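You operate a simulated robot arm through the tools that you are given. There is no shell and no other tool. Be economical: measure what you need, move in short steps, check, and stop when the job is done.

Carry out the task below with a simulated robot arm. There is one attempt and no reset: what you move stays moved.

## Task
Centre the marked grain at 1000x and save one picture.
Fine: switch the beam on, and bring the light line to GOOD before you save.

It is judged by the outcome, as a careful person would: the job done as asked, and still so three seconds after it is handed in. It fails if anything else is knocked over, pushed out of place, dropped, spilled or broken.

## Robot
A 6-joint arm with a two-finger gripper on a trunk, on a base that drives. Base frame: it is fixed to the floor where the robot stands at the start and does not move with it; the origin is under the middle of the robot, x ahead of it, y to its left, z up; the surface under the hand at the start is at about z = 0.76. Lengths are in m, angles in rad, forces in N, time in s.
With the tool pointing down near the work surface it reaches from about 0.1 to 0.74 m from the robot's upright axis, wherever it stands. Its first joint turns from -2.897 to 2.897 rad. Places, roughly: beam key [0.7, -0.1, 0.8]; focus knob of the knob box [0.7, 0.1, 0.8]; hold key of the desk keyboard [0.8, 0.4, 0.8]; light knob of the knob box [0.7, 0, 0.8]; mode knob of the knob box [0.8, 0, 0.8]; orange key marked clear [0.8, 0.4, 0.8]; place knob of the knob box [0.8, 0.2, 0.8]; round button [0.6, 0.9, 1.3]; save key of the desk keyboard [0.8, 0.4, 0.8]; scan key [0.8, -0.1, 0.8]; volts knob of the knob box [0.8, 0.1, 0.8]; x knob of the knob box [0.7, 0.2, 0.8]; y knob of the knob box [0.7, 0.2, 0.8]; zoom knob of the knob box [0.8, 0.2, 0.8]. Payload 2.45 kg.
The TCP is the grasp point between the finger pads, 0.026 m short of the fingertips. In the tool frame z runs along the fingers and y along their closing line. The gripper opens to 0.096 m. The gripper's body begins 0.069 m behind the TCP.
Orientation is that of the tool frame in the base frame, as a unit quaternion [w, x, y, z]. With the fingers straight down and closing along the base's y, the tool's x points along the base's -x, its y along +y and its z along -z.

## Interface
- The arm moves only by the tool play_rows. Its argument "deltas" is a list of rows, each a list of 3 entries, a list of its own where there are three numbers: the turn, a rotation vector about the tool's x, y, z in units of 8 degrees (1.0 is 8 degrees), then the shift along the tool's x, y, z in units of 20 mm (1.0 is 20 mm), then the opening, from 0 (shut) to 1 (fully open). In form: [[[ax, ay, az], [dx, dy, dz], hand], ...]. A call has 1 to 20 rows; each row shifts and turns the commanded pose from where the row before left it, along the tool's axes as they then stand. A call with a number of a shift or a turn outside -1 to 1 is refused whole. Rows are played at 5 a second. More than 0.05 m and 0.15 rad between two rows, or a gripper value outside its range, and nothing of the call is played. A pose out of reach is approached as far as the arm can. The call stops where the force on the tool passes 80 N (or 10 N more than at its start, if that is more) or the arm is blocked; 0.2 s more then pass. The fingers move at their own pace and stop on an object; they squeeze with about 33 N. The grip force told is the motor's: it shows also when the fingers shut on nothing. Time passes only in rows, and 0.2 s behind the last, so rows that do not move let the fingers close. The reply holds the time, the measured pose of the TCP, the force on the tool along the base axes, the opening and the grip force, in the units named above and with some noise, with the torque about the TCP (base axes, N m) and any sound that the robot's microphone picked up.
- Cameras (640 x 400 px; columns grow to the right, rows downward): "scene" is now at [0.0323, 0.151, 1.1526]; the picture's right is [-0.07, -1.00, 0.00], its down [-0.23, 0.02, -0.97] and it looks along [0.97, -0.07, -0.23] (base axes); focal length 273 px, centre (320, 200). "wrist" rides on the gripper at [0.082, 0.003, -0.098] in the tool frame; the picture's right is [-0.04, 1.00, 0.00], its down [-0.73, -0.03, -0.68] and it looks along [-0.68, -0.03, 0.73] (tool axes); focal length 256 px, centre (320, 200). There is no depth. A picture from a camera that has moved, and an enlarged one, comes with that camera's place and axes in the base frame and with its lens.
- snapshot(camera): a new picture of that camera. It takes no simulated time.
- move_column(by): slides the trunk up (or, below 0, down) by that many m; the arm and the scene camera ride with it, the base frame stays. It gives what a move gives, with no picture.
- drive_base(legs): drives the robot by 1 to 6 legs, each [ahead, turn to the left] in m and rad, along the robot's own axes; the way and the turn of a leg run together, so that a leg with both is an arc; at most 1.5 m and 3.142 rad a leg. The arm and the cameras ride along, it lands a little off, and it stops where it bumps. It gives what a move gives.
- turn_head(pan, tilt): turns the head with the scene camera to pan (to the left, within 2.705 rad either way) and tilt (down, from -0.506 to 1.204), counted from straight ahead of the robot. It gives what a move gives.
- zoom(camera, box): a new picture of the part [left, top, right, bottom] of that camera's present view, enlarged. It takes no simulated time.
- finish_job(): hands the job in; it is judged then, once.

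Work in short steps. Places have to be worked out from the pictures, the camera data and where the tool is seen: move nearer, look again, correct. Check each grasp and each placing, and mend what went wrong. You have 120 turns and 82 pictures in all, those below and enlarged ones among them. Open the gripper and draw the arm clear of the work before you hand the job in, unless the task says otherwise; then end with one line.

The tools are called after "Call:" by a JSON object that holds its "op" and its "data". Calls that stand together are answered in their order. play_rows: Moves the arm, as the interface text tells. Its arguments: {"type":"object","properties":{"deltas":{"type":"array","items":{"type":"array"}}},"required":["deltas"]} The other tools are called the same way: move_column (by) slides the trunk up or down; drive_base (legs) drives the base; turn_head (pan, tilt) turns the head that bears the scene camera; snapshot (camera) takes a picture; zoom (camera, box) takes an enlarged picture of a part of a camera's view; finish_job () hands the job in.

At the start:

```text
time_s: 0.0
tcp_pos: [0.4467, -0.0556, 0.9998]
tool_rot: [-0.001, 0.0, 1.0, 0.0]
wrist_force: [0.0, -0.1, -0.7]
moment: [0.01, -0.01, 0.02]
grip_width: 0.0962
gripper_force: 0.1
trunk travel left (down, up): [-0.15, 0.0]
robot x, y, heading: [0.0013, 0.0026, 0.002]
head pan, tilt: [-0.073, 0.232]
```

scene: 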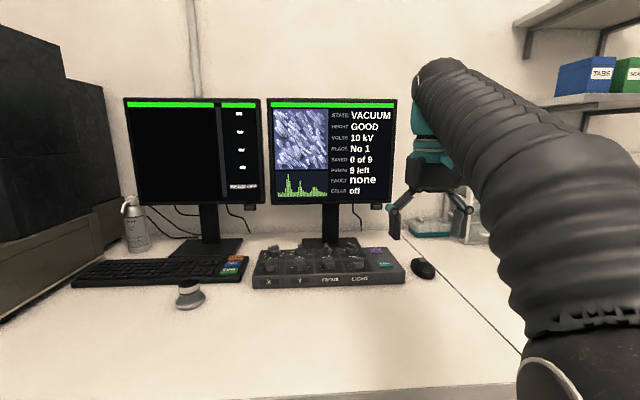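
wrist: 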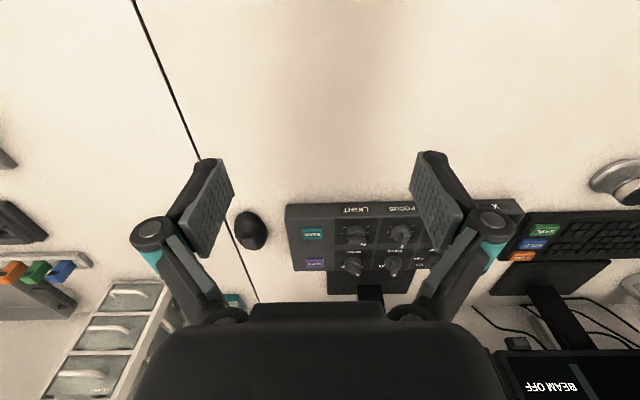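

I start with close looks at the monitors and the knob box to read the state.

Call:
{"op": "zoom", "data": {"camera": "scene", "box": [120, 90, 400, 215]}}

Call:
{"op": "zoom", "data": {"camera": "scene", "box": [240, 235, 440, 295]}}

Call:
{"op": "zoom", "data": {"camera": "wrist", "box": [280, 190, 600, 310]}}

```text
2.29 times, centred on (260, 152) of scene
camera zoom: at [0.0323, 0.151, 1.1526], right [-0.07, -1.0, 0.0], down [-0.23, 0.02, -0.97], along [0.97, -0.07, -0.23], focal length 624 px, centre (457, 309)
```

zoom: 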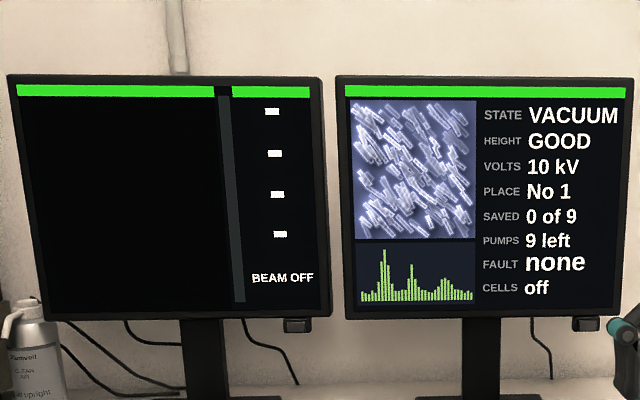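

```text
3.20 times, centred on (340, 265) of scene
camera zoom: at [0.0323, 0.151, 1.1526], right [-0.07, -1.0, 0.0], down [-0.23, 0.02, -0.97], along [0.97, -0.07, -0.23], focal length 874 px, centre (256, -8)
```

zoom: 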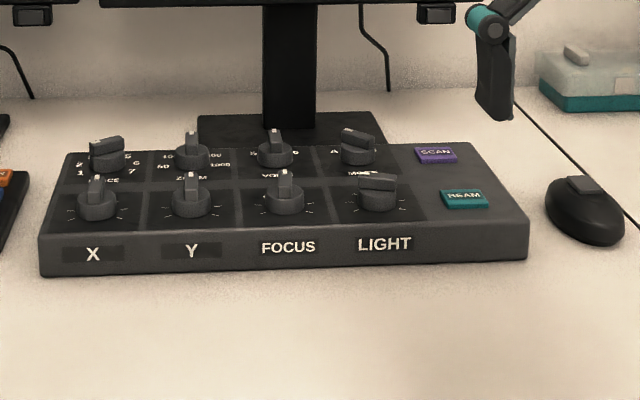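

```text
2.00 times, centred on (440, 250) of wrist
camera zoom: at [0.3654, -0.0535, 1.0986], right [0.04, 1.0, 0.0], down [0.73, -0.03, 0.68], along [0.68, -0.03, -0.73], focal length 512 px, centre (80, 100)
```

zoom: 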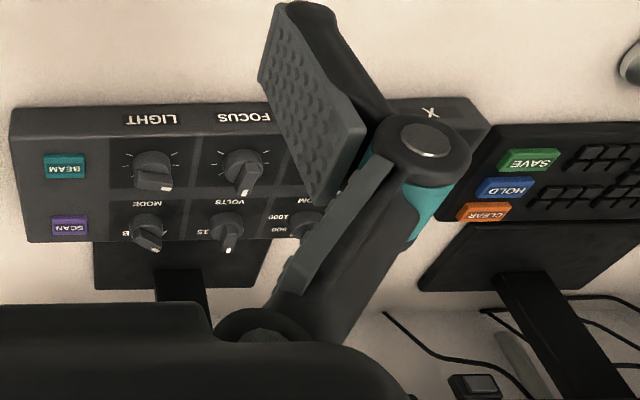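

Beam is off, vacuum, height GOOD, 0 of 9 saved. I judge the beam key to be at about (0.725, -0.083, 0.80). I move over it with fingers shut and look.

Call:
{"op": "play_rows", "data": {"deltas": [[[0, 0, 0], [-0.994, -0.098, 0.357], 0], [[0, 0, 0], [-0.994, -0.098, 0.357], 0], [[0, 0, 0], [-0.994, -0.098, 0.357], 0], [[0, 0, 0], [-0.994, -0.098, 0.357], 0], [[0, 0, 0], [-0.994, -0.098, 0.357], 0], [[0, 0, 0], [-0.994, -0.098, 0.357], 0], [[0, 0, 0], [-0.994, -0.098, 0.357], 0], [[0, 0, 0], [-0.994, -0.098, 0.357], 0], [[0, 0, 0], [-0.994, -0.098, 0.357], 0], [[0, 0, 0], [-0.994, -0.098, 0.357], 0], [[0, 0, 0], [-0.994, -0.098, 0.357], 0], [[0, 0, 0], [-0.994, -0.098, 0.357], 0], [[0, 0, 0], [-0.994, -0.098, 0.357], 0], [[0, 0, 0], [-0.994, -0.098, 0.357], 0], [[0, 0, 0], [0, 0, 0], 0]]}}

Call:
{"op": "snapshot", "data": {"camera": "wrist"}}

Call:
{"op": "snapshot", "data": {"camera": "scene"}}

```text
time_s: 3.2
tcp_pos: [0.6981, -0.0792, 0.87]
tool_rot: [0.001, 0.0, 1.0, 0.0]
wrist_force: [-0.1, -0.5, -0.2]
moment: [0.0, -0.01, -0.03]
grip_width: 0.0
gripper_force: 28.3
out of reach, approached as far as the arm can: row 10, 11, 12, 13, 14
trunk travel left (down, up): [-0.15, 0.0]
robot x, y, heading: [-0.0027, -0.002, 0.0]
head pan, tilt: [-0.073, 0.232]
```

```text
76 pictures are left
camera wrist: at [0.6172, -0.0771, 0.9691], right [0.04, 1.0, 0.0], down [0.73, -0.03, 0.68], along [0.68, -0.03, -0.73], focal length 256 px, centre (320, 200)
```

wrist: 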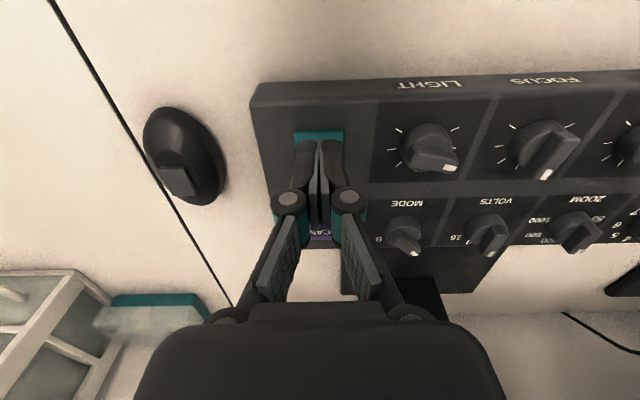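

```text
75 pictures are left
camera scene: at [0.0324, 0.151, 1.1526], right [-0.07, -1.0, 0.0], down [-0.23, 0.02, -0.97], along [0.97, -0.07, -0.23], focal length 273 px, centre (320, 200)
```

scene: 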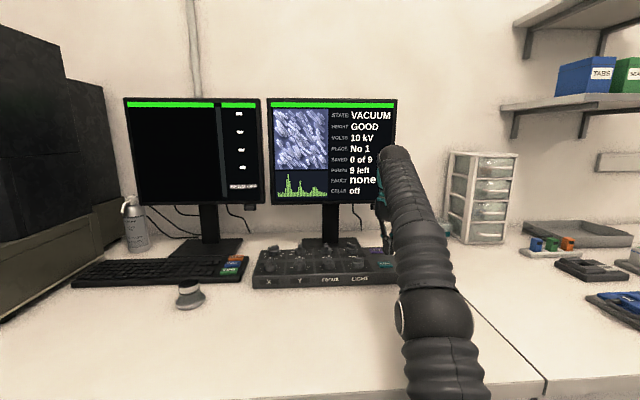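

The arm is at its reach limit here, so I'll need the base nearer. I look down to see the desk edge before driving.

Call:
{"op": "turn_head", "data": {"pan": 0.3, "tilt": 1.1}}

Call:
{"op": "snapshot", "data": {"camera": "scene"}}

```text
time_s: 4.4
tcp_pos: [0.6981, -0.0804, 0.8697]
tool_rot: [0.001, 0.0, 1.0, 0.0]
wrist_force: [0.5, -0.8, -0.2]
moment: [0.04, 0.04, 0.0]
grip_width: 0.0
gripper_force: 28.6
trunk travel left (down, up): [-0.15, 0.0]
robot x, y, heading: [0.0006, 0.0004, -0.001]
head pan, tilt: [0.3, 1.1]
```

```text
74 pictures are left
camera scene: at [-0.0003, 0.1764, 1.0802], right [0.3, -0.96, 0.0], down [-0.85, -0.26, -0.45], along [0.43, 0.13, -0.89], focal length 273 px, centre (320, 200)
```

scene: 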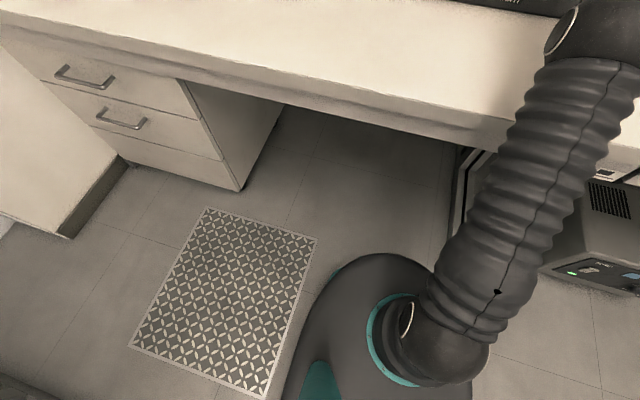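

The desk edge is near x=0.31 and the way ahead is free for a short drive; the keys and knobs need about 0.13 m. I lift and retract the hand, then drive ahead 0.13.

Call:
{"op": "play_rows", "data": {"deltas": [[[0, 0, 0], [0.5, 0, -1], 0], [[0, 0, 0], [1, 0, -1], 0], [[0, 0, 0], [1, 0, -1], 0], [[0, 0, 0], [1, 0, -1], 0], [[0, 0, 0], [1, 0, -1], 0], [[0, 0, 0], [1, 0, -0.5], 0], [[0, 0, 0], [1, 0, 0], 0], [[0, 0, 0], [1, 0, 0], 0], [[0, 0, 0], [1, 0, 0], 0]]}}

Call:
{"op": "drive_base", "data": {"legs": [[0.13, 0]]}}

Call:
{"op": "snapshot", "data": {"camera": "scene"}}

```text
time_s: 6.4
tcp_pos: [0.5173, -0.0782, 0.9675]
tool_rot: [-0.001, 0.0, 1.0, 0.0]
wrist_force: [0.4, -0.5, -0.7]
moment: [0.01, 0.08, 0.01]
grip_width: 0.0
gripper_force: 28.6
out of reach, approached as far as the arm can: row 1, 4, 5
trunk travel left (down, up): [-0.15, 0.0]
robot x, y, heading: [-0.0016, -0.0015, 0.003]
head pan, tilt: [0.3, 1.1]
```

```text
time_s: 7.7
tcp_pos: [0.6458, -0.0797, 0.9663]
tool_rot: [0.0, 0.001, 1.0, 0.001]
wrist_force: [-0.3, 0.4, 0.4]
moment: [0.01, 0.02, 0.03]
grip_width: 0.0
gripper_force: 28.5
trunk travel left (down, up): [-0.15, 0.0]
robot x, y, heading: [0.1278, 0.0, 0.002]
head pan, tilt: [0.3, 1.1]
```

```text
73 pictures are left
camera scene: at [0.129, 0.1763, 1.0802], right [0.29, -0.96, 0.0], down [-0.85, -0.26, -0.45], along [0.43, 0.13, -0.89], focal length 273 px, centre (320, 200)
```

scene: 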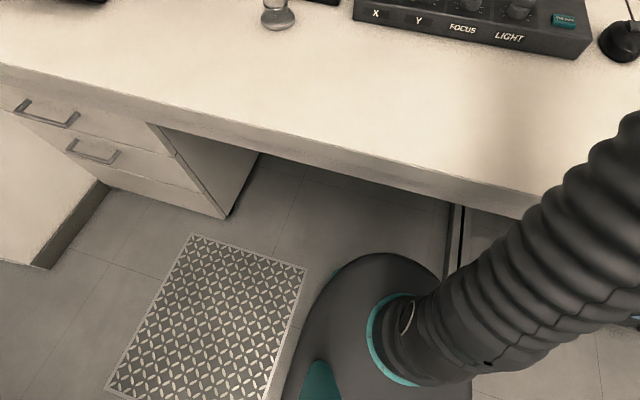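

No bump. I aim the head at the screens and box, and bring the shut fingers above the beam key.

Call:
{"op": "turn_head", "data": {"pan": 0.0, "tilt": 0.3}}

Call:
{"op": "play_rows", "data": {"deltas": [[[0, 0, 0], [-0.66, -0.03, 0.88], 0], [[0, 0, 0], [-0.66, -0.03, 0.88], 0], [[0, 0, 0], [-0.66, -0.03, 0.88], 0], [[0, 0, 0], [-0.66, -0.03, 0.88], 0], [[0, 0, 0], [-0.66, -0.03, 0.88], 0], [[0, 0, 0], [-0.66, -0.03, 0.88], 0], [[0, 0, 0], [0, 0, 0], 0]]}}

Call:
{"op": "snapshot", "data": {"camera": "wrist"}}

Call:
{"op": "snapshot", "data": {"camera": "scene"}}

```text
time_s: 8.8
tcp_pos: [0.6453, -0.0789, 0.9668]
tool_rot: [0.0, 0.001, 1.0, 0.0]
wrist_force: [0.5, -0.8, 0.4]
moment: [-0.03, 0.01, 0.0]
grip_width: 0.0
gripper_force: 28.8
trunk travel left (down, up): [-0.15, 0.0]
robot x, y, heading: [0.1326, -0.0008, -0.005]
head pan, tilt: [0.0, 0.3]
```

```text
time_s: 10.4
tcp_pos: [0.7265, -0.0807, 0.861]
tool_rot: [0.0, 0.001, 1.0, 0.0]
wrist_force: [-0.3, -0.6, -0.3]
moment: [0.01, -0.02, -0.01]
grip_width: 0.0
gripper_force: 28.2
trunk travel left (down, up): [-0.15, 0.0]
robot x, y, heading: [0.1308, 0.0012, -0.003]
head pan, tilt: [0.0, 0.3]
```

```text
72 pictures are left
camera wrist: at [0.645, -0.0781, 0.9601], right [0.04, 1.0, 0.0], down [0.73, -0.03, 0.68], along [0.68, -0.03, -0.73], focal length 256 px, centre (320, 200)
```

wrist: 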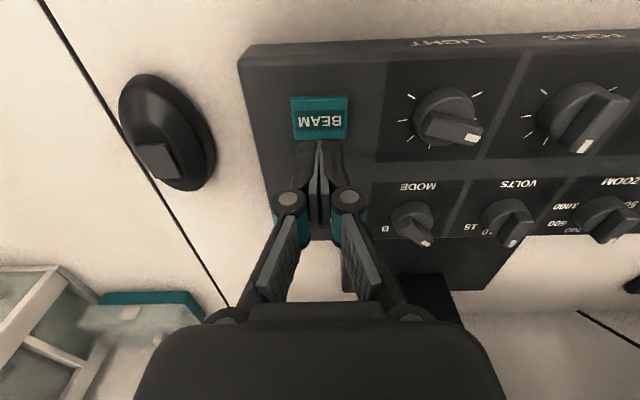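

```text
71 pictures are left
camera scene: at [0.162, 0.1575, 1.1463], right [0.0, -1.0, 0.0], down [-0.3, 0.0, -0.96], along [0.96, 0.0, -0.3], focal length 273 px, centre (320, 200)
```

scene: 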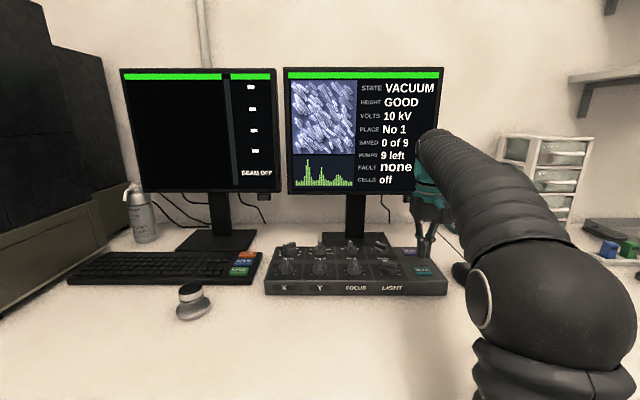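

The key centre computes to about (0.720, -0.081, ~0.80) with the tips at z≈0.835. I descend in small steps and watch the force.

Call:
{"op": "play_rows", "data": {"deltas": [[[0, 0, 0], [0.25, 0, 0.5], 0], [[0, 0, 0], [0, 0, 0.5], 0], [[0, 0, 0], [0, 0, 0.3], 0], [[0, 0, 0], [0, 0, 0.2], 0], [[0, 0, 0], [0, 0, 0], 0]]}}

Call:
{"op": "zoom", "data": {"camera": "scene", "box": [260, 60, 460, 300]}}

```text
time_s: 11.6
tcp_pos: [0.7203, -0.0815, 0.8302]
tool_rot: [0.0, 0.001, 1.0, 0.0]
wrist_force: [0.1, -0.5, -0.6]
moment: [-0.01, 0.0, -0.01]
grip_width: 0.0
gripper_force: 28.5
trunk travel left (down, up): [-0.15, 0.0]
robot x, y, heading: [0.1291, -0.0063, -0.002]
head pan, tilt: [0.0, 0.3]
```

```text
1.67 times, centred on (360, 180) of scene
camera zoom: at [0.162, 0.1575, 1.1463], right [0.0, -1.0, 0.0], down [-0.3, 0.0, -0.96], along [0.96, 0.0, -0.3], focal length 455 px, centre (253, 233)
```

zoom: 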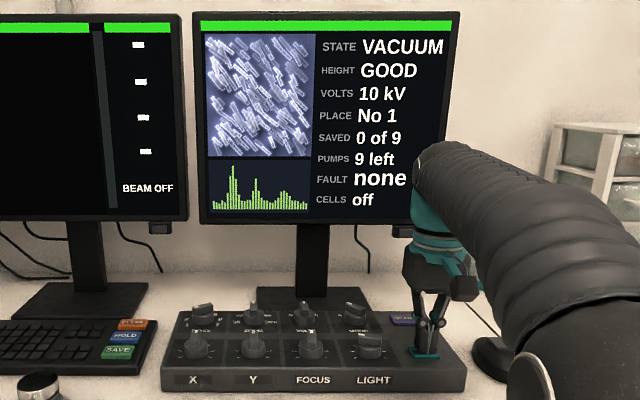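

Tips at about z=0.804 with no contact yet. I go on down in 1.5 mm steps.

Call:
{"op": "play_rows", "data": {"deltas": [[[0, 0, 0], [0, 0, 0.08], 0], [[0, 0, 0], [0, 0, 0.08], 0], [[0, 0, 0], [0, 0, 0.08], 0], [[0, 0, 0], [0, 0, 0.08], 0]]}}

```text
time_s: 12.6
tcp_pos: [0.7196, -0.0818, 0.8252]
tool_rot: [0.001, 0.001, 1.0, 0.0]
wrist_force: [-2.2, 1.9, 8.6]
moment: [0.05, 0.05, 0.0]
grip_width: 0.0062
gripper_force: 28.8
trunk travel left (down, up): [-0.15, 0.0]
robot x, y, heading: [0.128, -0.0034, -0.001]
head pan, tilt: [0.0, 0.3]
heard: click
```

A click was heard; I lift off and check the screens.

Call:
{"op": "play_rows", "data": {"deltas": [[[0, 0, 0], [0, 0, -0.5], 0], [[0, 0, 0], [0, 0, -0.75], 0], [[0, 0, 0], [0, 0, -0.75], 0], [[0, 0, 0], [0, 0, 0], 0]]}}

Call:
{"op": "zoom", "data": {"camera": "scene", "box": [110, 60, 450, 200]}}

```text
time_s: 13.6
tcp_pos: [0.7184, -0.0823, 0.8638]
tool_rot: [0.001, 0.001, 1.0, 0.0]
wrist_force: [-0.3, 0.0, 0.0]
moment: [0.0, 0.0, -0.05]
grip_width: 0.0
gripper_force: 28.5
trunk travel left (down, up): [-0.15, 0.0]
robot x, y, heading: [0.1283, 0.0002, -0.008]
head pan, tilt: [0.0, 0.3]
```

```text
1.88 times, centred on (280, 130) of scene
camera zoom: at [0.1621, 0.1575, 1.1463], right [0.0, -1.0, 0.0], down [-0.3, 0.0, -0.96], along [0.96, 0.0, -0.3], focal length 514 px, centre (395, 332)
```

zoom: 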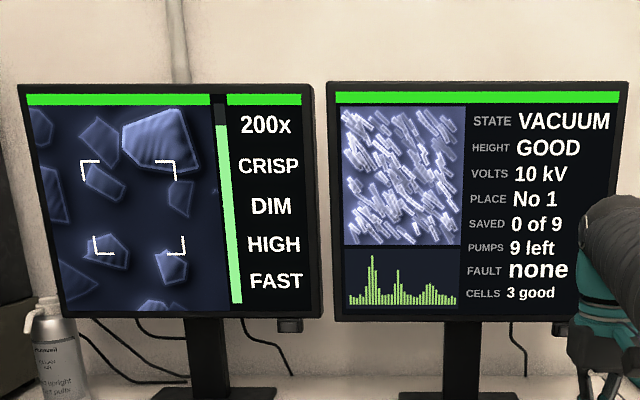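

Beam is on: 200x, CRISP, DIM. I look closely at the image for the mark and at the knob box for scale labels.

Call:
{"op": "zoom", "data": {"camera": "scene", "box": [115, 65, 285, 200]}}

Call:
{"op": "zoom", "data": {"camera": "scene", "box": [260, 225, 450, 305]}}

Call:
{"op": "zoom", "data": {"camera": "wrist", "box": [370, 20, 640, 260]}}

```text
2.96 times, centred on (200, 132) of scene
camera zoom: at [0.1621, 0.1575, 1.1463], right [0.0, -1.0, 0.0], down [-0.3, 0.0, -0.96], along [0.96, 0.0, -0.3], focal length 810 px, centre (676, 400)
```

zoom: 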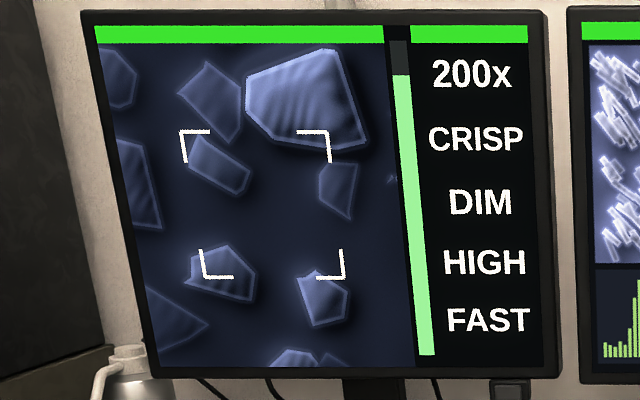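

```text
3.37 times, centred on (355, 265) of scene
camera zoom: at [0.1621, 0.1575, 1.1463], right [0.0, -1.0, 0.0], down [-0.3, 0.0, -0.96], along [0.96, 0.0, -0.3], focal length 920 px, centre (202, -19)
```

zoom: 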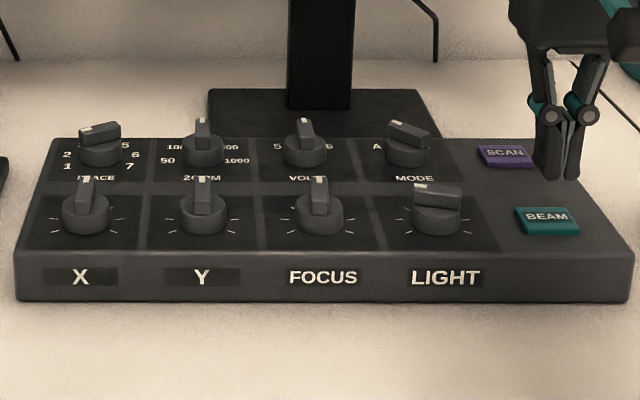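

```text
1.67 times, centred on (505, 140) of wrist
camera zoom: at [0.6376, -0.0793, 0.963], right [0.04, 1.0, 0.0], down [0.73, -0.03, 0.68], along [0.68, -0.03, -0.73], focal length 427 px, centre (12, 300)
```

zoom: 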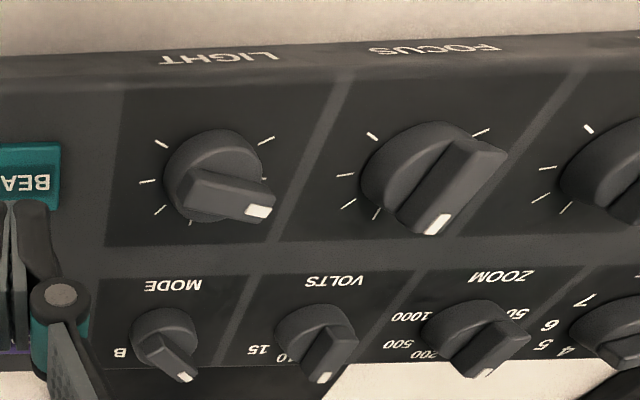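

The image needs brightening (DIM). The light knob is at about (0.718, -0.002) and its rib points nearly along +y, so I go above it and turn the hand about 80° counter-clockwise so the fingers span the rib.

Call:
{"op": "play_rows", "data": {"deltas": [[[0, 0, 0], [0, 0, -0.9], 0], [[0, 0, 0], [0, 0, -0.9], 0.2], [[0, 0, 0], [0, 1, 0], 0.4], [[0, 0, 0], [0, 1, 0], 0.5], [[0, 0, 0], [0, 1, 0], 0.5], [[0, 0, 0], [0, 1, 0], 0.5], [[0, 0, -1], [0, 0, 0], 0.5], [[0, 0, -1], [0, 0, 0], 0.5], [[0, 0, -1], [0, 0, 0], 0.5], [[0, 0, -1], [0, 0, 0], 0.5], [[0, 0, -1], [0, 0, 0], 0.5], [[0, 0, -1], [0, 0, 0], 0.5], [[0, 0, -1], [0, 0, 0], 0.5], [[0, 0, -1], [0, 0, 0], 0.5], [[0, 0, -1], [0, 0, 0], 0.5], [[0, 0, -1], [0, 0, 0], 0.5], [[0, 0, 0], [0, 0, 0], 0.5]]}}

Call:
{"op": "snapshot", "data": {"camera": "wrist"}}

Call:
{"op": "snapshot", "data": {"camera": "scene"}}

```text
time_s: 17.2
tcp_pos: [0.7203, -0.0031, 0.902]
tool_rot: [0.0, -0.643, 0.766, -0.001]
wrist_force: [0.1, -0.3, -0.3]
moment: [-0.02, -0.04, -0.01]
grip_width: 0.048
gripper_force: 0.0
trunk travel left (down, up): [-0.15, 0.0]
robot x, y, heading: [0.1274, 0.0011, -0.003]
head pan, tilt: [0.0, 0.3]
```

```text
65 pictures are left
camera wrist: at [0.7032, -0.0834, 0.9997], right [-0.98, 0.21, 0.0], down [0.16, 0.72, 0.68], along [0.14, 0.66, -0.73], focal length 256 px, centre (320, 200)
```

wrist: 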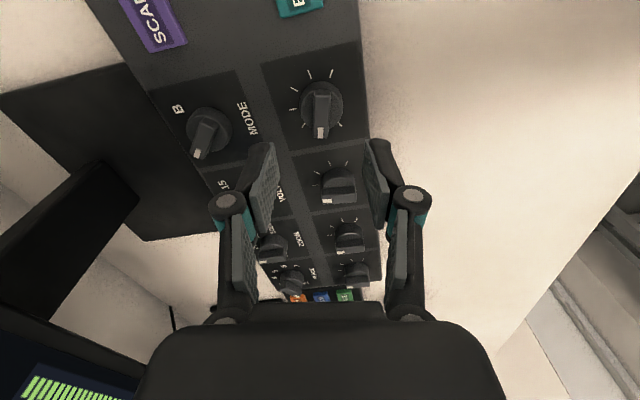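

```text
64 pictures are left
camera scene: at [0.162, 0.1576, 1.1463], right [0.0, -1.0, 0.0], down [-0.3, 0.0, -0.96], along [0.96, 0.0, -0.3], focal length 273 px, centre (320, 200)
```

scene: 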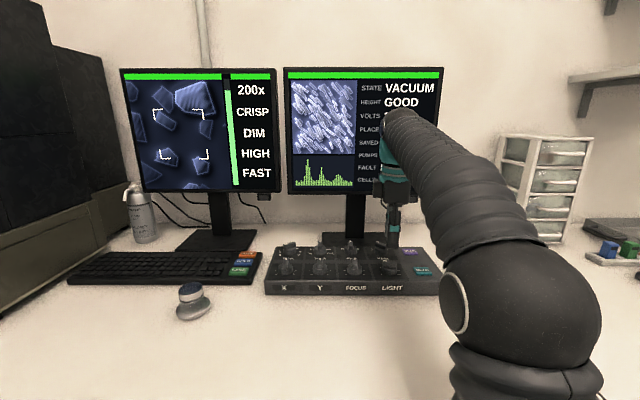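

The knob sits between the opened fingers and the rib is lined up with the hand. I descend to tips about 0.806 and close.

Call:
{"op": "play_rows", "data": {"deltas": [[[0, 0, 0], [0, 0, 0.9], 0.5], [[0, 0, 0], [0, 0, 0.9], 0.5], [[0, 0, 0], [0, 0, 0.9], 0.5], [[0, 0, 0], [0, 0, 0.4], 0.5], [[0, 0, 0], [0, 0, 0.4], 0.5], [[0, 0, 0], [0, 0, 0], 0.5]]}}

Call:
{"op": "zoom", "data": {"camera": "wrist", "box": [200, 50, 440, 250]}}

Call:
{"op": "zoom", "data": {"camera": "scene", "box": [260, 205, 450, 305]}}

```text
time_s: 18.6
tcp_pos: [0.7202, -0.0033, 0.83]
tool_rot: [0.001, -0.642, 0.766, 0.001]
wrist_force: [0.1, 0.0, 0.8]
moment: [0.0, -0.01, 0.03]
grip_width: 0.048
gripper_force: 0.1
trunk travel left (down, up): [-0.15, 0.0]
robot x, y, heading: [0.1292, -0.0038, -0.003]
head pan, tilt: [0.0, 0.3]
```

```text
2.00 times, centred on (320, 150) of wrist
camera zoom: at [0.7039, -0.0835, 0.9292], right [-0.98, 0.22, 0.0], down [0.16, 0.72, 0.68], along [0.15, 0.66, -0.73], focal length 512 px, centre (320, 300)
```

zoom: 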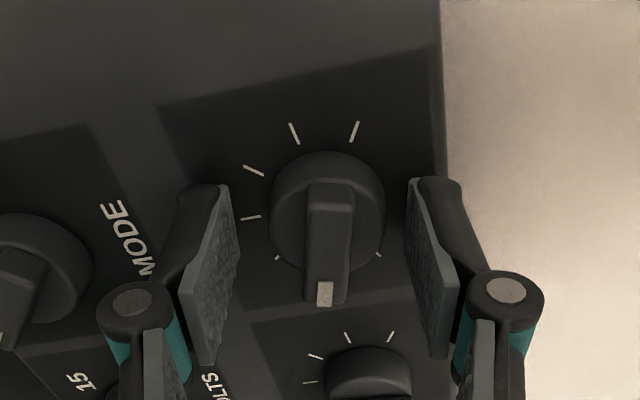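

```text
3.37 times, centred on (355, 255) of scene
camera zoom: at [0.162, 0.1576, 1.1463], right [0.0, -1.0, 0.0], down [-0.3, 0.0, -0.96], along [0.96, 0.0, -0.3], focal length 920 px, centre (202, 15)
```

zoom: 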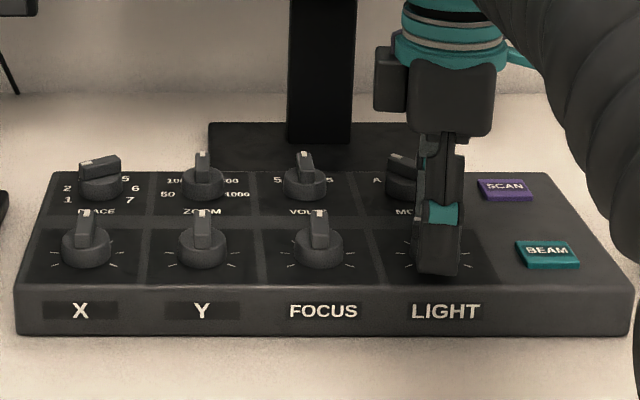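

Knob is centred between the pads. I close on it.

Call:
{"op": "play_rows", "data": {"deltas": [[[0, 0, 0], [0, 0, 0], 0.3], [[0, 0, 0], [0, 0, 0], 0.1], [[0, 0, 0], [0, 0, 0], 0], [[0, 0, 0], [0, 0, 0], 0]]}}

Call:
{"op": "zoom", "data": {"camera": "wrist", "box": [200, 50, 440, 250]}}

```text
time_s: 19.6
tcp_pos: [0.7185, -0.0038, 0.8296]
tool_rot: [-0.001, -0.642, 0.767, 0.0]
wrist_force: [-28.5, 2.6, -6.4]
moment: [0.13, 0.73, -0.03]
grip_width: 0.0329
gripper_force: 44.8
trunk travel left (down, up): [-0.15, 0.0]
robot x, y, heading: [0.1313, 0.0033, -0.003]
head pan, tilt: [0.0, 0.3]
```

```text
2.00 times, centred on (320, 150) of wrist
camera zoom: at [0.7024, -0.0832, 0.9295], right [-0.98, 0.21, 0.0], down [0.16, 0.72, 0.68], along [0.14, 0.66, -0.73], focal length 512 px, centre (320, 300)
```

zoom: 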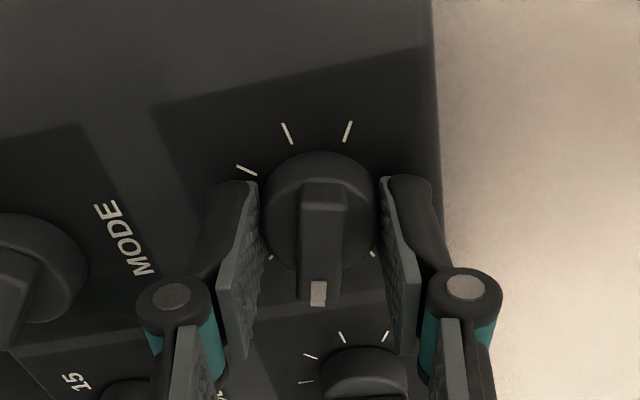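

Gripped at 33 mm with a side load of 28 N in -x, so I ease 1.8 mm that way, then turn clockwise 16° and watch the light line.

Call:
{"op": "play_rows", "data": {"deltas": [[[0, 0, 0], [0, 0.09, 0], 0], [[0, 0, 0.7], [0, 0, 0], 0], [[0, 0, 0.7], [0, 0, 0], 0], [[0, 0, 0.6], [0, 0, 0], 0], [[0, 0, 0], [0, 0, 0], 0]]}}

Call:
{"op": "zoom", "data": {"camera": "scene", "box": [115, 65, 285, 200]}}

```text
time_s: 20.8
tcp_pos: [0.7187, -0.0033, 0.8318]
tool_rot: [0.0, -0.529, 0.849, -0.001]
wrist_force: [-4.6, -0.8, -3.0]
moment: [-0.38, 0.03, -0.01]
grip_width: 0.0327
gripper_force: 44.0
trunk travel left (down, up): [-0.15, 0.0]
robot x, y, heading: [0.1315, 0.001, -0.002]
head pan, tilt: [0.0, 0.3]
```

```text
2.96 times, centred on (200, 132) of scene
camera zoom: at [0.1621, 0.1576, 1.1463], right [0.0, -1.0, 0.0], down [-0.3, 0.0, -0.96], along [0.96, 0.0, -0.3], focal length 810 px, centre (676, 400)
```

zoom: 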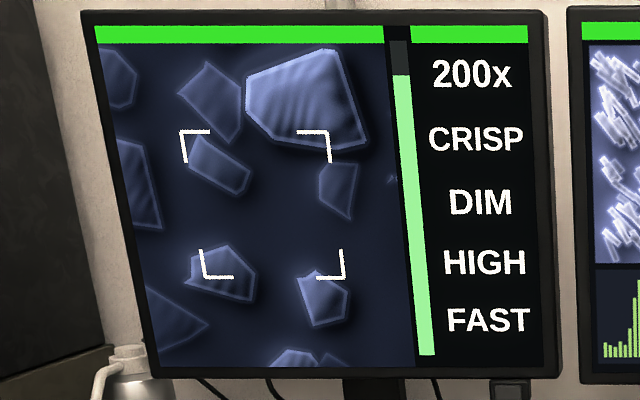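

Slightly brighter if anything; I turn 24° more clockwise and check.

Call:
{"op": "play_rows", "data": {"deltas": [[[0, 0, 0.75], [0, 0, 0], 0], [[0, 0, 0.75], [0, 0, 0], 0], [[0, 0, 0.75], [0, 0, 0], 0], [[0, 0, 0.75], [0, 0, 0], 0], [[0, 0, 0], [0, 0, 0], 0]]}}

Call:
{"op": "snapshot", "data": {"camera": "scene"}}

Call:
{"op": "zoom", "data": {"camera": "wrist", "box": [200, 50, 440, 250]}}

```text
time_s: 22.0
tcp_pos: [0.7196, -0.0022, 0.8308]
tool_rot: [0.0, -0.34, 0.94, 0.0]
wrist_force: [5.5, -3.8, 1.9]
moment: [0.06, -0.41, 0.03]
grip_width: 0.0325
gripper_force: 45.1
trunk travel left (down, up): [-0.15, 0.0]
robot x, y, heading: [0.1289, -0.0013, -0.001]
head pan, tilt: [0.0, 0.3]
```

```text
59 pictures are left
camera scene: at [0.1623, 0.1573, 1.1464], right [0.0, -1.0, 0.0], down [-0.3, 0.0, -0.96], along [0.96, 0.0, -0.3], focal length 273 px, centre (320, 200)
```

scene: 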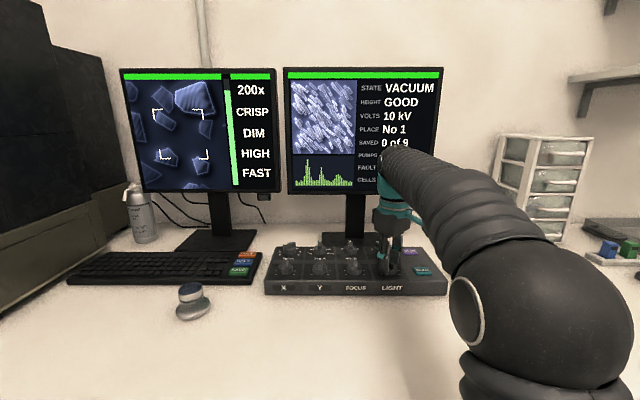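

```text
2.00 times, centred on (320, 150) of wrist
camera zoom: at [0.6553, -0.0535, 0.9295], right [-0.61, 0.79, 0.0], down [0.58, 0.45, 0.68], along [0.54, 0.41, -0.73], focal length 512 px, centre (320, 300)
```

zoom: 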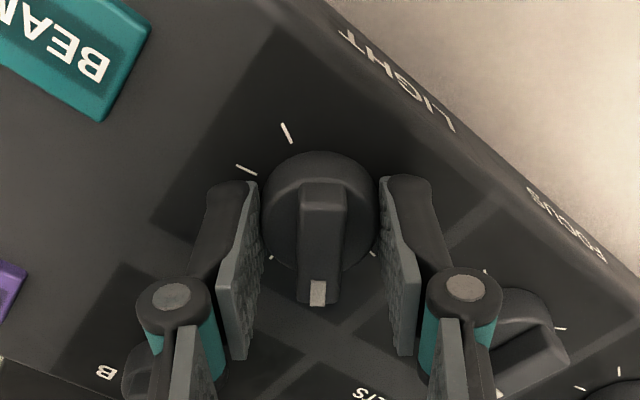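

The knob turns with the hand; still DIM. I turn another 24°.

Call:
{"op": "play_rows", "data": {"deltas": [[[0, 0, 0.75], [0, 0, 0], 0], [[0, 0, 0.75], [0, 0, 0], 0], [[0, 0, 0.75], [0, 0, 0], 0], [[0, 0, 0.75], [0, 0, 0], 0], [[0, 0, 0], [0, 0, 0], 0]]}}

Call:
{"op": "zoom", "data": {"camera": "scene", "box": [115, 65, 285, 200]}}

```text
time_s: 23.2
tcp_pos: [0.72, -0.0031, 0.8302]
tool_rot: [0.001, -0.137, 0.991, 0.001]
wrist_force: [23.1, -4.8, 7.9]
moment: [-0.14, -0.88, -0.01]
grip_width: 0.0327
gripper_force: 44.7
trunk travel left (down, up): [-0.15, 0.0]
robot x, y, heading: [0.1299, 0.0019, -0.001]
head pan, tilt: [0.0, 0.3]
```

```text
2.96 times, centred on (200, 132) of scene
camera zoom: at [0.163, 0.1572, 1.1463], right [0.0, -1.0, 0.0], down [-0.3, 0.0, -0.95], along [0.95, 0.0, -0.3], focal length 810 px, centre (676, 400)
```

zoom: 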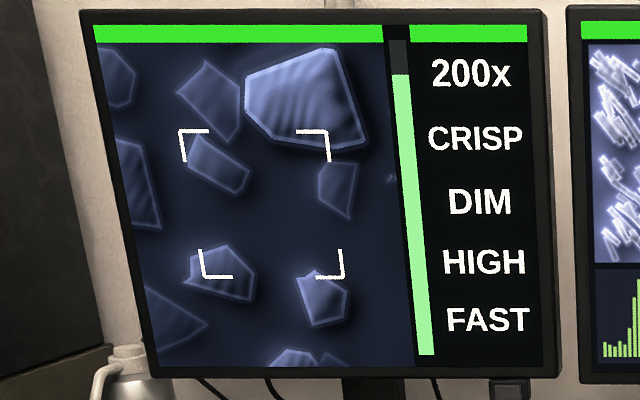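

Still DIM, with only a slight gain. I ease the side load and turn 40° more.

Call:
{"op": "play_rows", "data": {"deltas": [[[0, 0, 0], [-0.08, 0, 0], 0], [[0, 0, 0.8], [0, 0, 0], 0], [[0, 0, 0.8], [0, 0, 0], 0], [[0, 0, 0.8], [0, 0, 0], 0], [[0, 0, 0.8], [0, 0, 0], 0], [[0, 0, 0.9], [0, 0, 0], 0], [[0, 0, 0.9], [0, 0, 0], 0], [[0, 0, 0], [0, 0, 0], 0]]}}

Call:
{"op": "snapshot", "data": {"camera": "scene"}}

```text
time_s: 25.0
tcp_pos: [0.7201, -0.004, 0.83]
tool_rot: [0.0, 0.211, 0.978, 0.0]
wrist_force: [14.4, -19.4, 10.8]
moment: [-0.27, 0.34, 0.0]
grip_width: 0.0327
gripper_force: 44.4
trunk travel left (down, up): [-0.15, 0.0]
robot x, y, heading: [0.132, 0.0008, -0.003]
head pan, tilt: [0.0, 0.3]
```

```text
56 pictures are left
camera scene: at [0.1625, 0.1562, 1.1465], right [0.0, -1.0, 0.0], down [-0.3, 0.0, -0.96], along [0.96, 0.0, -0.3], focal length 273 px, centre (320, 200)
```

scene: 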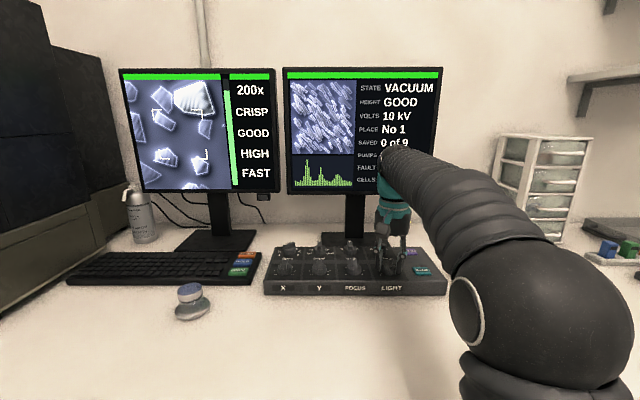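

Light now reads GOOD. I release, lift, and study the image.

Call:
{"op": "play_rows", "data": {"deltas": [[[0, 0, 0], [0, 0, 0], 0.3], [[0, 0, 0], [0, 0, 0], 0.5], [[0, 0, 0], [0, 0, -1], 0.5], [[0, 0, 0], [0, 0, -1], 0.5], [[0, 0, 0], [0, 0, -1], 0.5], [[0, 0, 0], [0, 0, 0], 0.5]]}}

Call:
{"op": "zoom", "data": {"camera": "scene", "box": [115, 65, 285, 200]}}

Call:
{"op": "zoom", "data": {"camera": "wrist", "box": [340, 20, 640, 290]}}

```text
time_s: 26.4
tcp_pos: [0.7211, -0.0039, 0.8906]
tool_rot: [-0.001, 0.209, 0.978, 0.0]
wrist_force: [0.1, 0.6, 0.4]
moment: [0.0, 0.03, 0.0]
grip_width: 0.0478
gripper_force: 0.0
trunk travel left (down, up): [-0.15, 0.0]
robot x, y, heading: [0.1333, 0.0006, -0.004]
head pan, tilt: [0.0, 0.3]
```

```text
2.96 times, centred on (200, 132) of scene
camera zoom: at [0.162, 0.1574, 1.1463], right [0.0, -1.0, 0.0], down [-0.3, 0.0, -0.96], along [0.96, 0.0, -0.3], focal length 810 px, centre (676, 400)
```

zoom: 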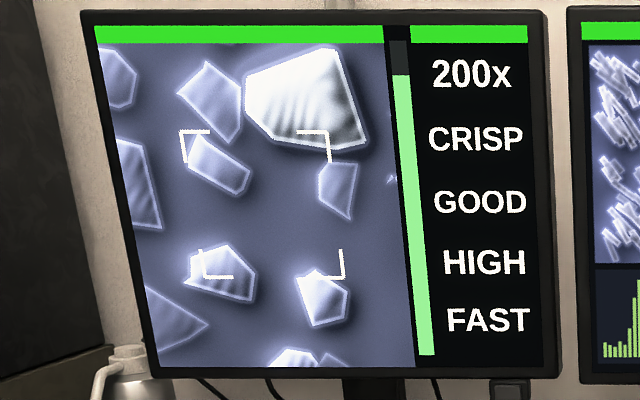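

```text
1.48 times, centred on (490, 155) of wrist
camera zoom: at [0.648, 0.0322, 0.989], right [0.44, 0.9, 0.0], down [0.66, -0.33, 0.68], along [0.61, -0.3, -0.73], focal length 379 px, centre (68, 267)
```

zoom: 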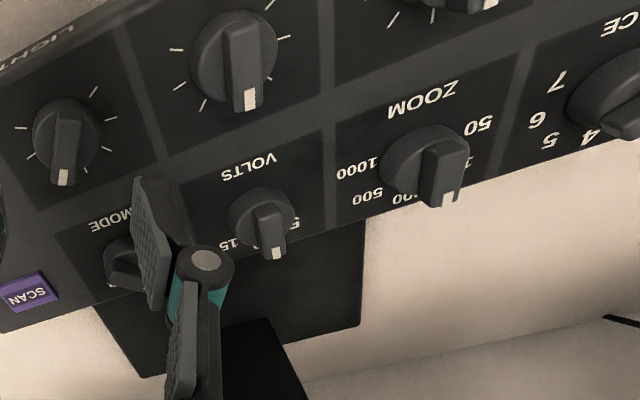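

I look closer at the image for a mark.

Call:
{"op": "zoom", "data": {"camera": "scene", "box": [136, 75, 226, 131]}}

Call:
{"op": "zoom", "data": {"camera": "scene", "box": [146, 130, 236, 190]}}

```text
7.11 times, centred on (181, 103) of scene
camera zoom: at [0.162, 0.1574, 1.1463], right [0.0, -1.0, 0.0], down [-0.3, 0.0, -0.96], along [0.96, 0.0, -0.3], focal length 1943 px, centre (1308, 890)
```

zoom: 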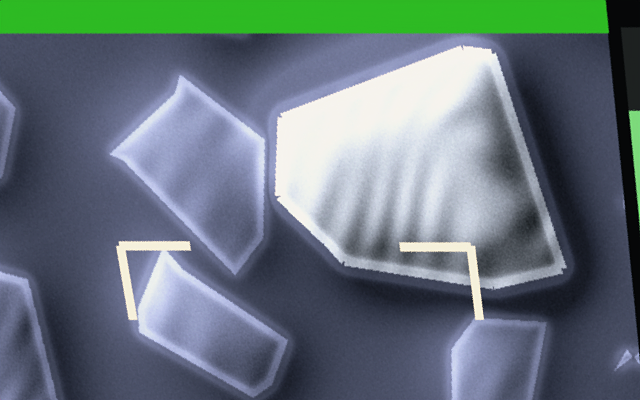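

```text
6.67 times, centred on (191, 160) of scene
camera zoom: at [0.162, 0.1574, 1.1463], right [0.0, -1.0, 0.0], down [-0.3, 0.0, -0.96], along [0.96, 0.0, -0.3], focal length 1821 px, centre (1180, 467)
```

zoom: 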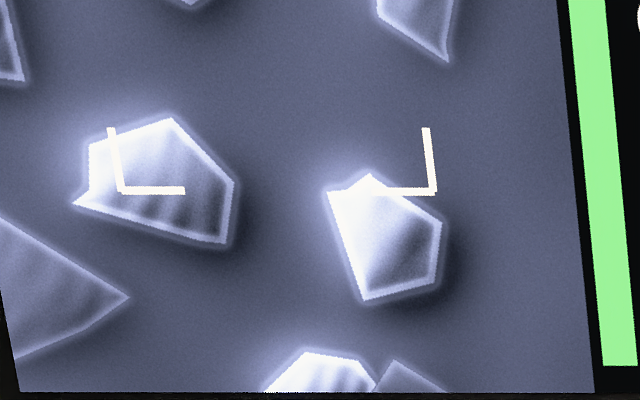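

No mark seen on these grains, only a small arrow-like shape at the right edge, so I want an overview at lower zoom. I go over the zoom knob (about 0.811, 0.155) with the hand square to its pointer.

Call:
{"op": "play_rows", "data": {"deltas": [[[0, 0, -1], [0, 0, 0], 0.5], [[0, 0, -1], [0, 0, 0], 0.5], [[0, 0, -1], [0, 0, 0], 0.5], [[0, 0, 0], [-0.5, 1, 0], 0.5], [[0, 0, 0], [-0.5, 1, 0], 0.5], [[0, 0, 0], [-0.5, 1, 0], 0.5], [[0, 0, 0], [-0.5, 1, 0], 0.5], [[0, 0, 0], [-0.6, 1, 0], 0.5], [[0, 0, 0], [-0.6, 1, 0], 0.5], [[0, 0, 0], [-0.6, 1, 0], 0.5], [[0, 0, 0], [-0.6, 0.95, 0], 0.5], [[0, 0, 0], [0, 0, 0], 0.5]]}}

Call:
{"op": "snapshot", "data": {"camera": "wrist"}}

Call:
{"op": "snapshot", "data": {"camera": "scene"}}

```text
time_s: 29.0
tcp_pos: [0.7872, 0.1523, 0.8995]
tool_rot: [0.01, -0.001, 1.0, 0.002]
wrist_force: [-0.1, 0.2, -0.2]
moment: [-0.03, 0.0, -0.02]
grip_width: 0.0481
gripper_force: 0.1
out of reach, approached as far as the arm can: row 11
trunk travel left (down, up): [-0.15, 0.0]
robot x, y, heading: [0.1297, 0.002, 0.001]
head pan, tilt: [0.0, 0.3]
```

```text
51 pictures are left
camera wrist: at [0.7042, 0.1556, 0.9967], right [0.04, 1.0, 0.01], down [0.72, -0.03, 0.69], along [0.69, -0.02, -0.72], focal length 256 px, centre (320, 200)
```

wrist: 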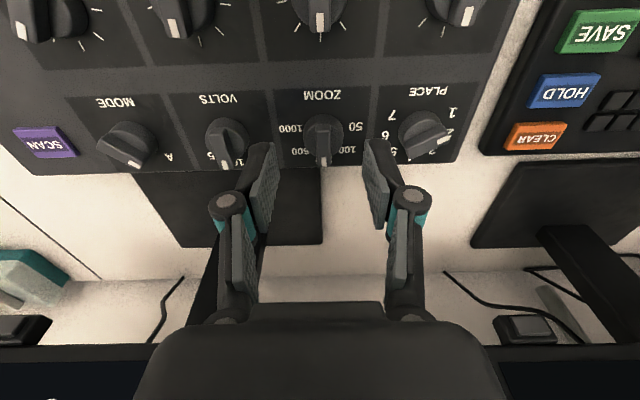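

```text
50 pictures are left
camera scene: at [0.1431, 0.1546, 1.1511], right [0.0, -1.0, 0.0], down [-0.28, 0.0, -0.96], along [0.96, 0.0, -0.28], focal length 273 px, centre (320, 200)
```

scene: 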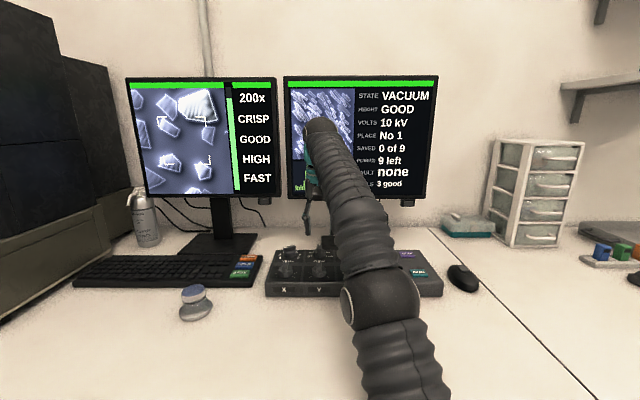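

The arm is at its reach limit at this height; knob measures about (0.803, 0.155). I draw back, drive the base 0.06 m ahead, and re-approach.

Call:
{"op": "play_rows", "data": {"deltas": [[[0, 0, 0], [1, 0, -0.5], 0.5], [[0, 0, 0], [1, 0, -0.5], 0.5], [[0, 0, 0], [1, 0, 0], 0.5], [[0, 0, 0], [1, 0, 0], 0.5], [[0, 0, 0], [1, 0, 0], 0.5], [[0, 0, 0], [1, 0, 0], 0.5]]}}

Call:
{"op": "drive_base", "data": {"legs": [[0.06, 0]]}}

Call:
{"op": "snapshot", "data": {"camera": "wrist"}}

```text
time_s: 30.4
tcp_pos: [0.6794, 0.1547, 0.9048]
tool_rot: [0.001, 0.001, 1.0, -0.001]
wrist_force: [0.5, -0.2, -0.5]
moment: [0.02, 0.08, 0.0]
grip_width: 0.048
gripper_force: 0.0
trunk travel left (down, up): [-0.15, 0.0]
robot x, y, heading: [0.1311, -0.0009, -0.002]
head pan, tilt: [0.0, 0.3]
```

```text
time_s: 31.4
tcp_pos: [0.7402, 0.1542, 0.9053]
tool_rot: [0.0, 0.002, 1.0, 0.0]
wrist_force: [0.4, -0.5, 0.9]
moment: [-0.01, 0.03, -0.03]
grip_width: 0.0481
gripper_force: 0.0
trunk travel left (down, up): [-0.15, 0.0]
robot x, y, heading: [0.1867, -0.0009, -0.008]
head pan, tilt: [0.0, 0.3]
```

```text
49 pictures are left
camera wrist: at [0.659, 0.1577, 1.0039], right [0.04, 1.0, 0.0], down [0.73, -0.03, 0.68], along [0.68, -0.03, -0.73], focal length 256 px, centre (320, 200)
```

wrist: 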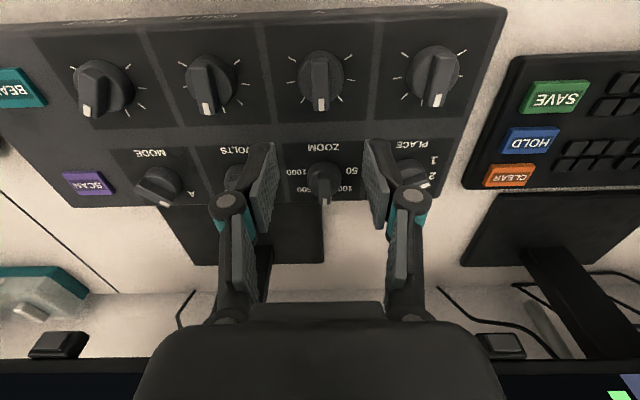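

The zoom knob computes to about (0.804, 0.155). I move over it, then down around it.

Call:
{"op": "play_rows", "data": {"deltas": [[[0, 0, 0], [-0.8, 0, 0.3], 0.5], [[0, 0, 0], [-0.8, 0, 0.3], 0.5], [[0, 0, 0], [-0.8, 0, 0.2], 0.5], [[0, 0, 0], [-0.8, 0.05, 0.2], 0.5], [[0, 0, 0], [0, 0, 0.6], 0.5], [[0, 0, 0], [0, 0, 0.6], 0.5], [[0, 0, 0], [0, 0, 0.5], 0.5], [[0, 0, 0], [0, 0, 0], 0.5]]}}

Call:
{"op": "zoom", "data": {"camera": "wrist", "box": [200, 50, 440, 250]}}

```text
time_s: 33.2
tcp_pos: [0.8032, 0.1552, 0.8514]
tool_rot: [0.0, 0.002, 1.0, -0.001]
wrist_force: [1.5, 0.1, -0.4]
moment: [-0.02, 0.05, -0.01]
grip_width: 0.0481
gripper_force: 0.0
trunk travel left (down, up): [-0.15, 0.0]
robot x, y, heading: [0.1841, -0.0021, -0.007]
head pan, tilt: [0.0, 0.3]
```

```text
2.00 times, centred on (320, 150) of wrist
camera zoom: at [0.7221, 0.1579, 0.9492], right [0.04, 1.0, 0.0], down [0.73, -0.03, 0.68], along [0.68, -0.03, -0.73], focal length 512 px, centre (320, 300)
```

zoom: 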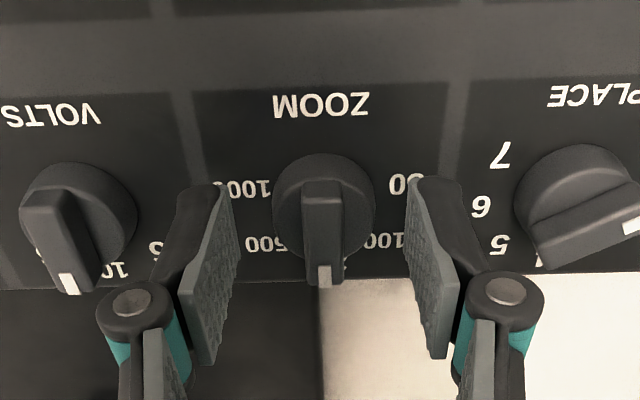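

Well aligned in y; I shift 4 mm forward, go down to TCP z≈0.83 and close.

Call:
{"op": "play_rows", "data": {"deltas": [[[0, 0, 0], [-0.2, 0, 0.4], 0.5], [[0, 0, 0], [0, 0, 0.4], 0.5], [[0, 0, 0], [0, 0, 0.25], 0.5], [[0, 0, 0], [0, 0, 0], 0.3], [[0, 0, 0], [0, 0, 0], 0.1], [[0, 0, 0], [0, 0, 0], 0], [[0, 0, 0], [0, 0, 0], 0]]}}

Call:
{"op": "zoom", "data": {"camera": "wrist", "box": [200, 50, 440, 250]}}

Call:
{"op": "snapshot", "data": {"camera": "scene"}}

```text
time_s: 34.8
tcp_pos: [0.8066, 0.156, 0.8304]
tool_rot: [0.0, 0.001, 1.0, 0.0]
wrist_force: [0.2, 8.5, 0.3]
moment: [0.29, -0.15, 0.07]
grip_width: 0.0327
gripper_force: 45.3
trunk travel left (down, up): [-0.15, 0.0]
robot x, y, heading: [0.1913, -0.0031, -0.004]
head pan, tilt: [0.0, 0.3]
```

```text
2.00 times, centred on (320, 150) of wrist
camera zoom: at [0.7262, 0.1585, 0.9284], right [0.04, 1.0, 0.0], down [0.73, -0.03, 0.68], along [0.68, -0.03, -0.73], focal length 512 px, centre (320, 300)
```

zoom: 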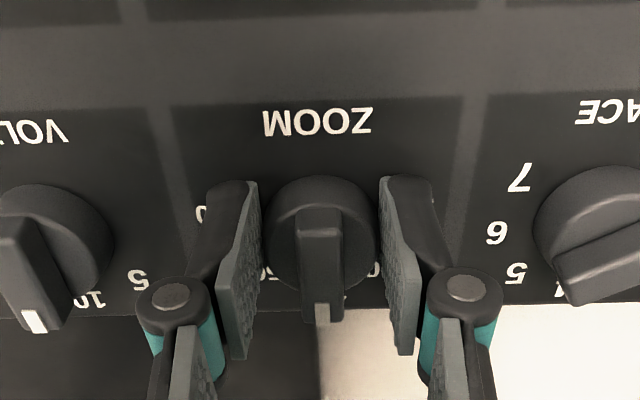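

```text
46 pictures are left
camera scene: at [0.2221, 0.1579, 1.1462], right [-0.01, -1.0, 0.0], down [-0.3, 0.0, -0.96], along [0.96, -0.01, -0.3], focal length 273 px, centre (320, 200)
```

scene: 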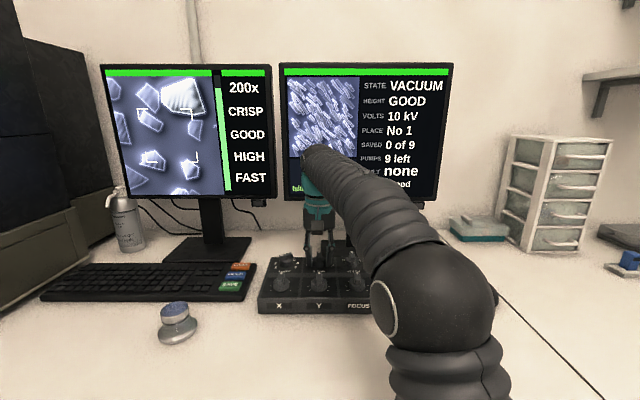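

Good grip, left monitor visible. I turn counter-clockwise about 50° to see the next step down.

Call:
{"op": "play_rows", "data": {"deltas": [[[0, 0, -0.9], [0, 0, 0], 0], [[0, 0, -0.9], [0, 0, 0], 0], [[0, 0, -0.9], [0, 0, 0], 0], [[0, 0, -0.9], [0, 0, 0], 0], [[0, 0, -0.9], [0, 0, 0], 0], [[0, 0, -0.9], [0, 0, 0], 0], [[0, 0, -0.9], [0, 0, 0], 0], [[0, 0, 0], [0, 0, 0], 0]]}}

Call:
{"op": "zoom", "data": {"camera": "scene", "box": [95, 60, 275, 205]}}

```text
time_s: 36.6
tcp_pos: [0.8108, 0.1533, 0.8302]
tool_rot: [0.001, -0.424, 0.906, -0.002]
wrist_force: [20.4, -33.3, -2.9]
moment: [-0.24, -1.1, -0.14]
grip_width: 0.0324
gripper_force: 44.9
trunk travel left (down, up): [-0.15, 0.0]
robot x, y, heading: [0.1848, 0.0012, -0.011]
head pan, tilt: [0.0, 0.3]
```

```text
2.76 times, centred on (185, 132) of scene
camera zoom: at [0.2245, 0.155, 1.1466], right [-0.01, -1.0, 0.0], down [-0.3, 0.01, -0.95], along [0.95, -0.01, -0.3], focal length 754 px, centre (692, 386)
```

zoom: 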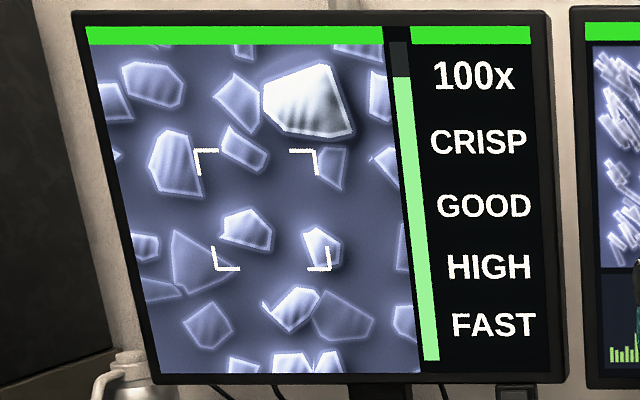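

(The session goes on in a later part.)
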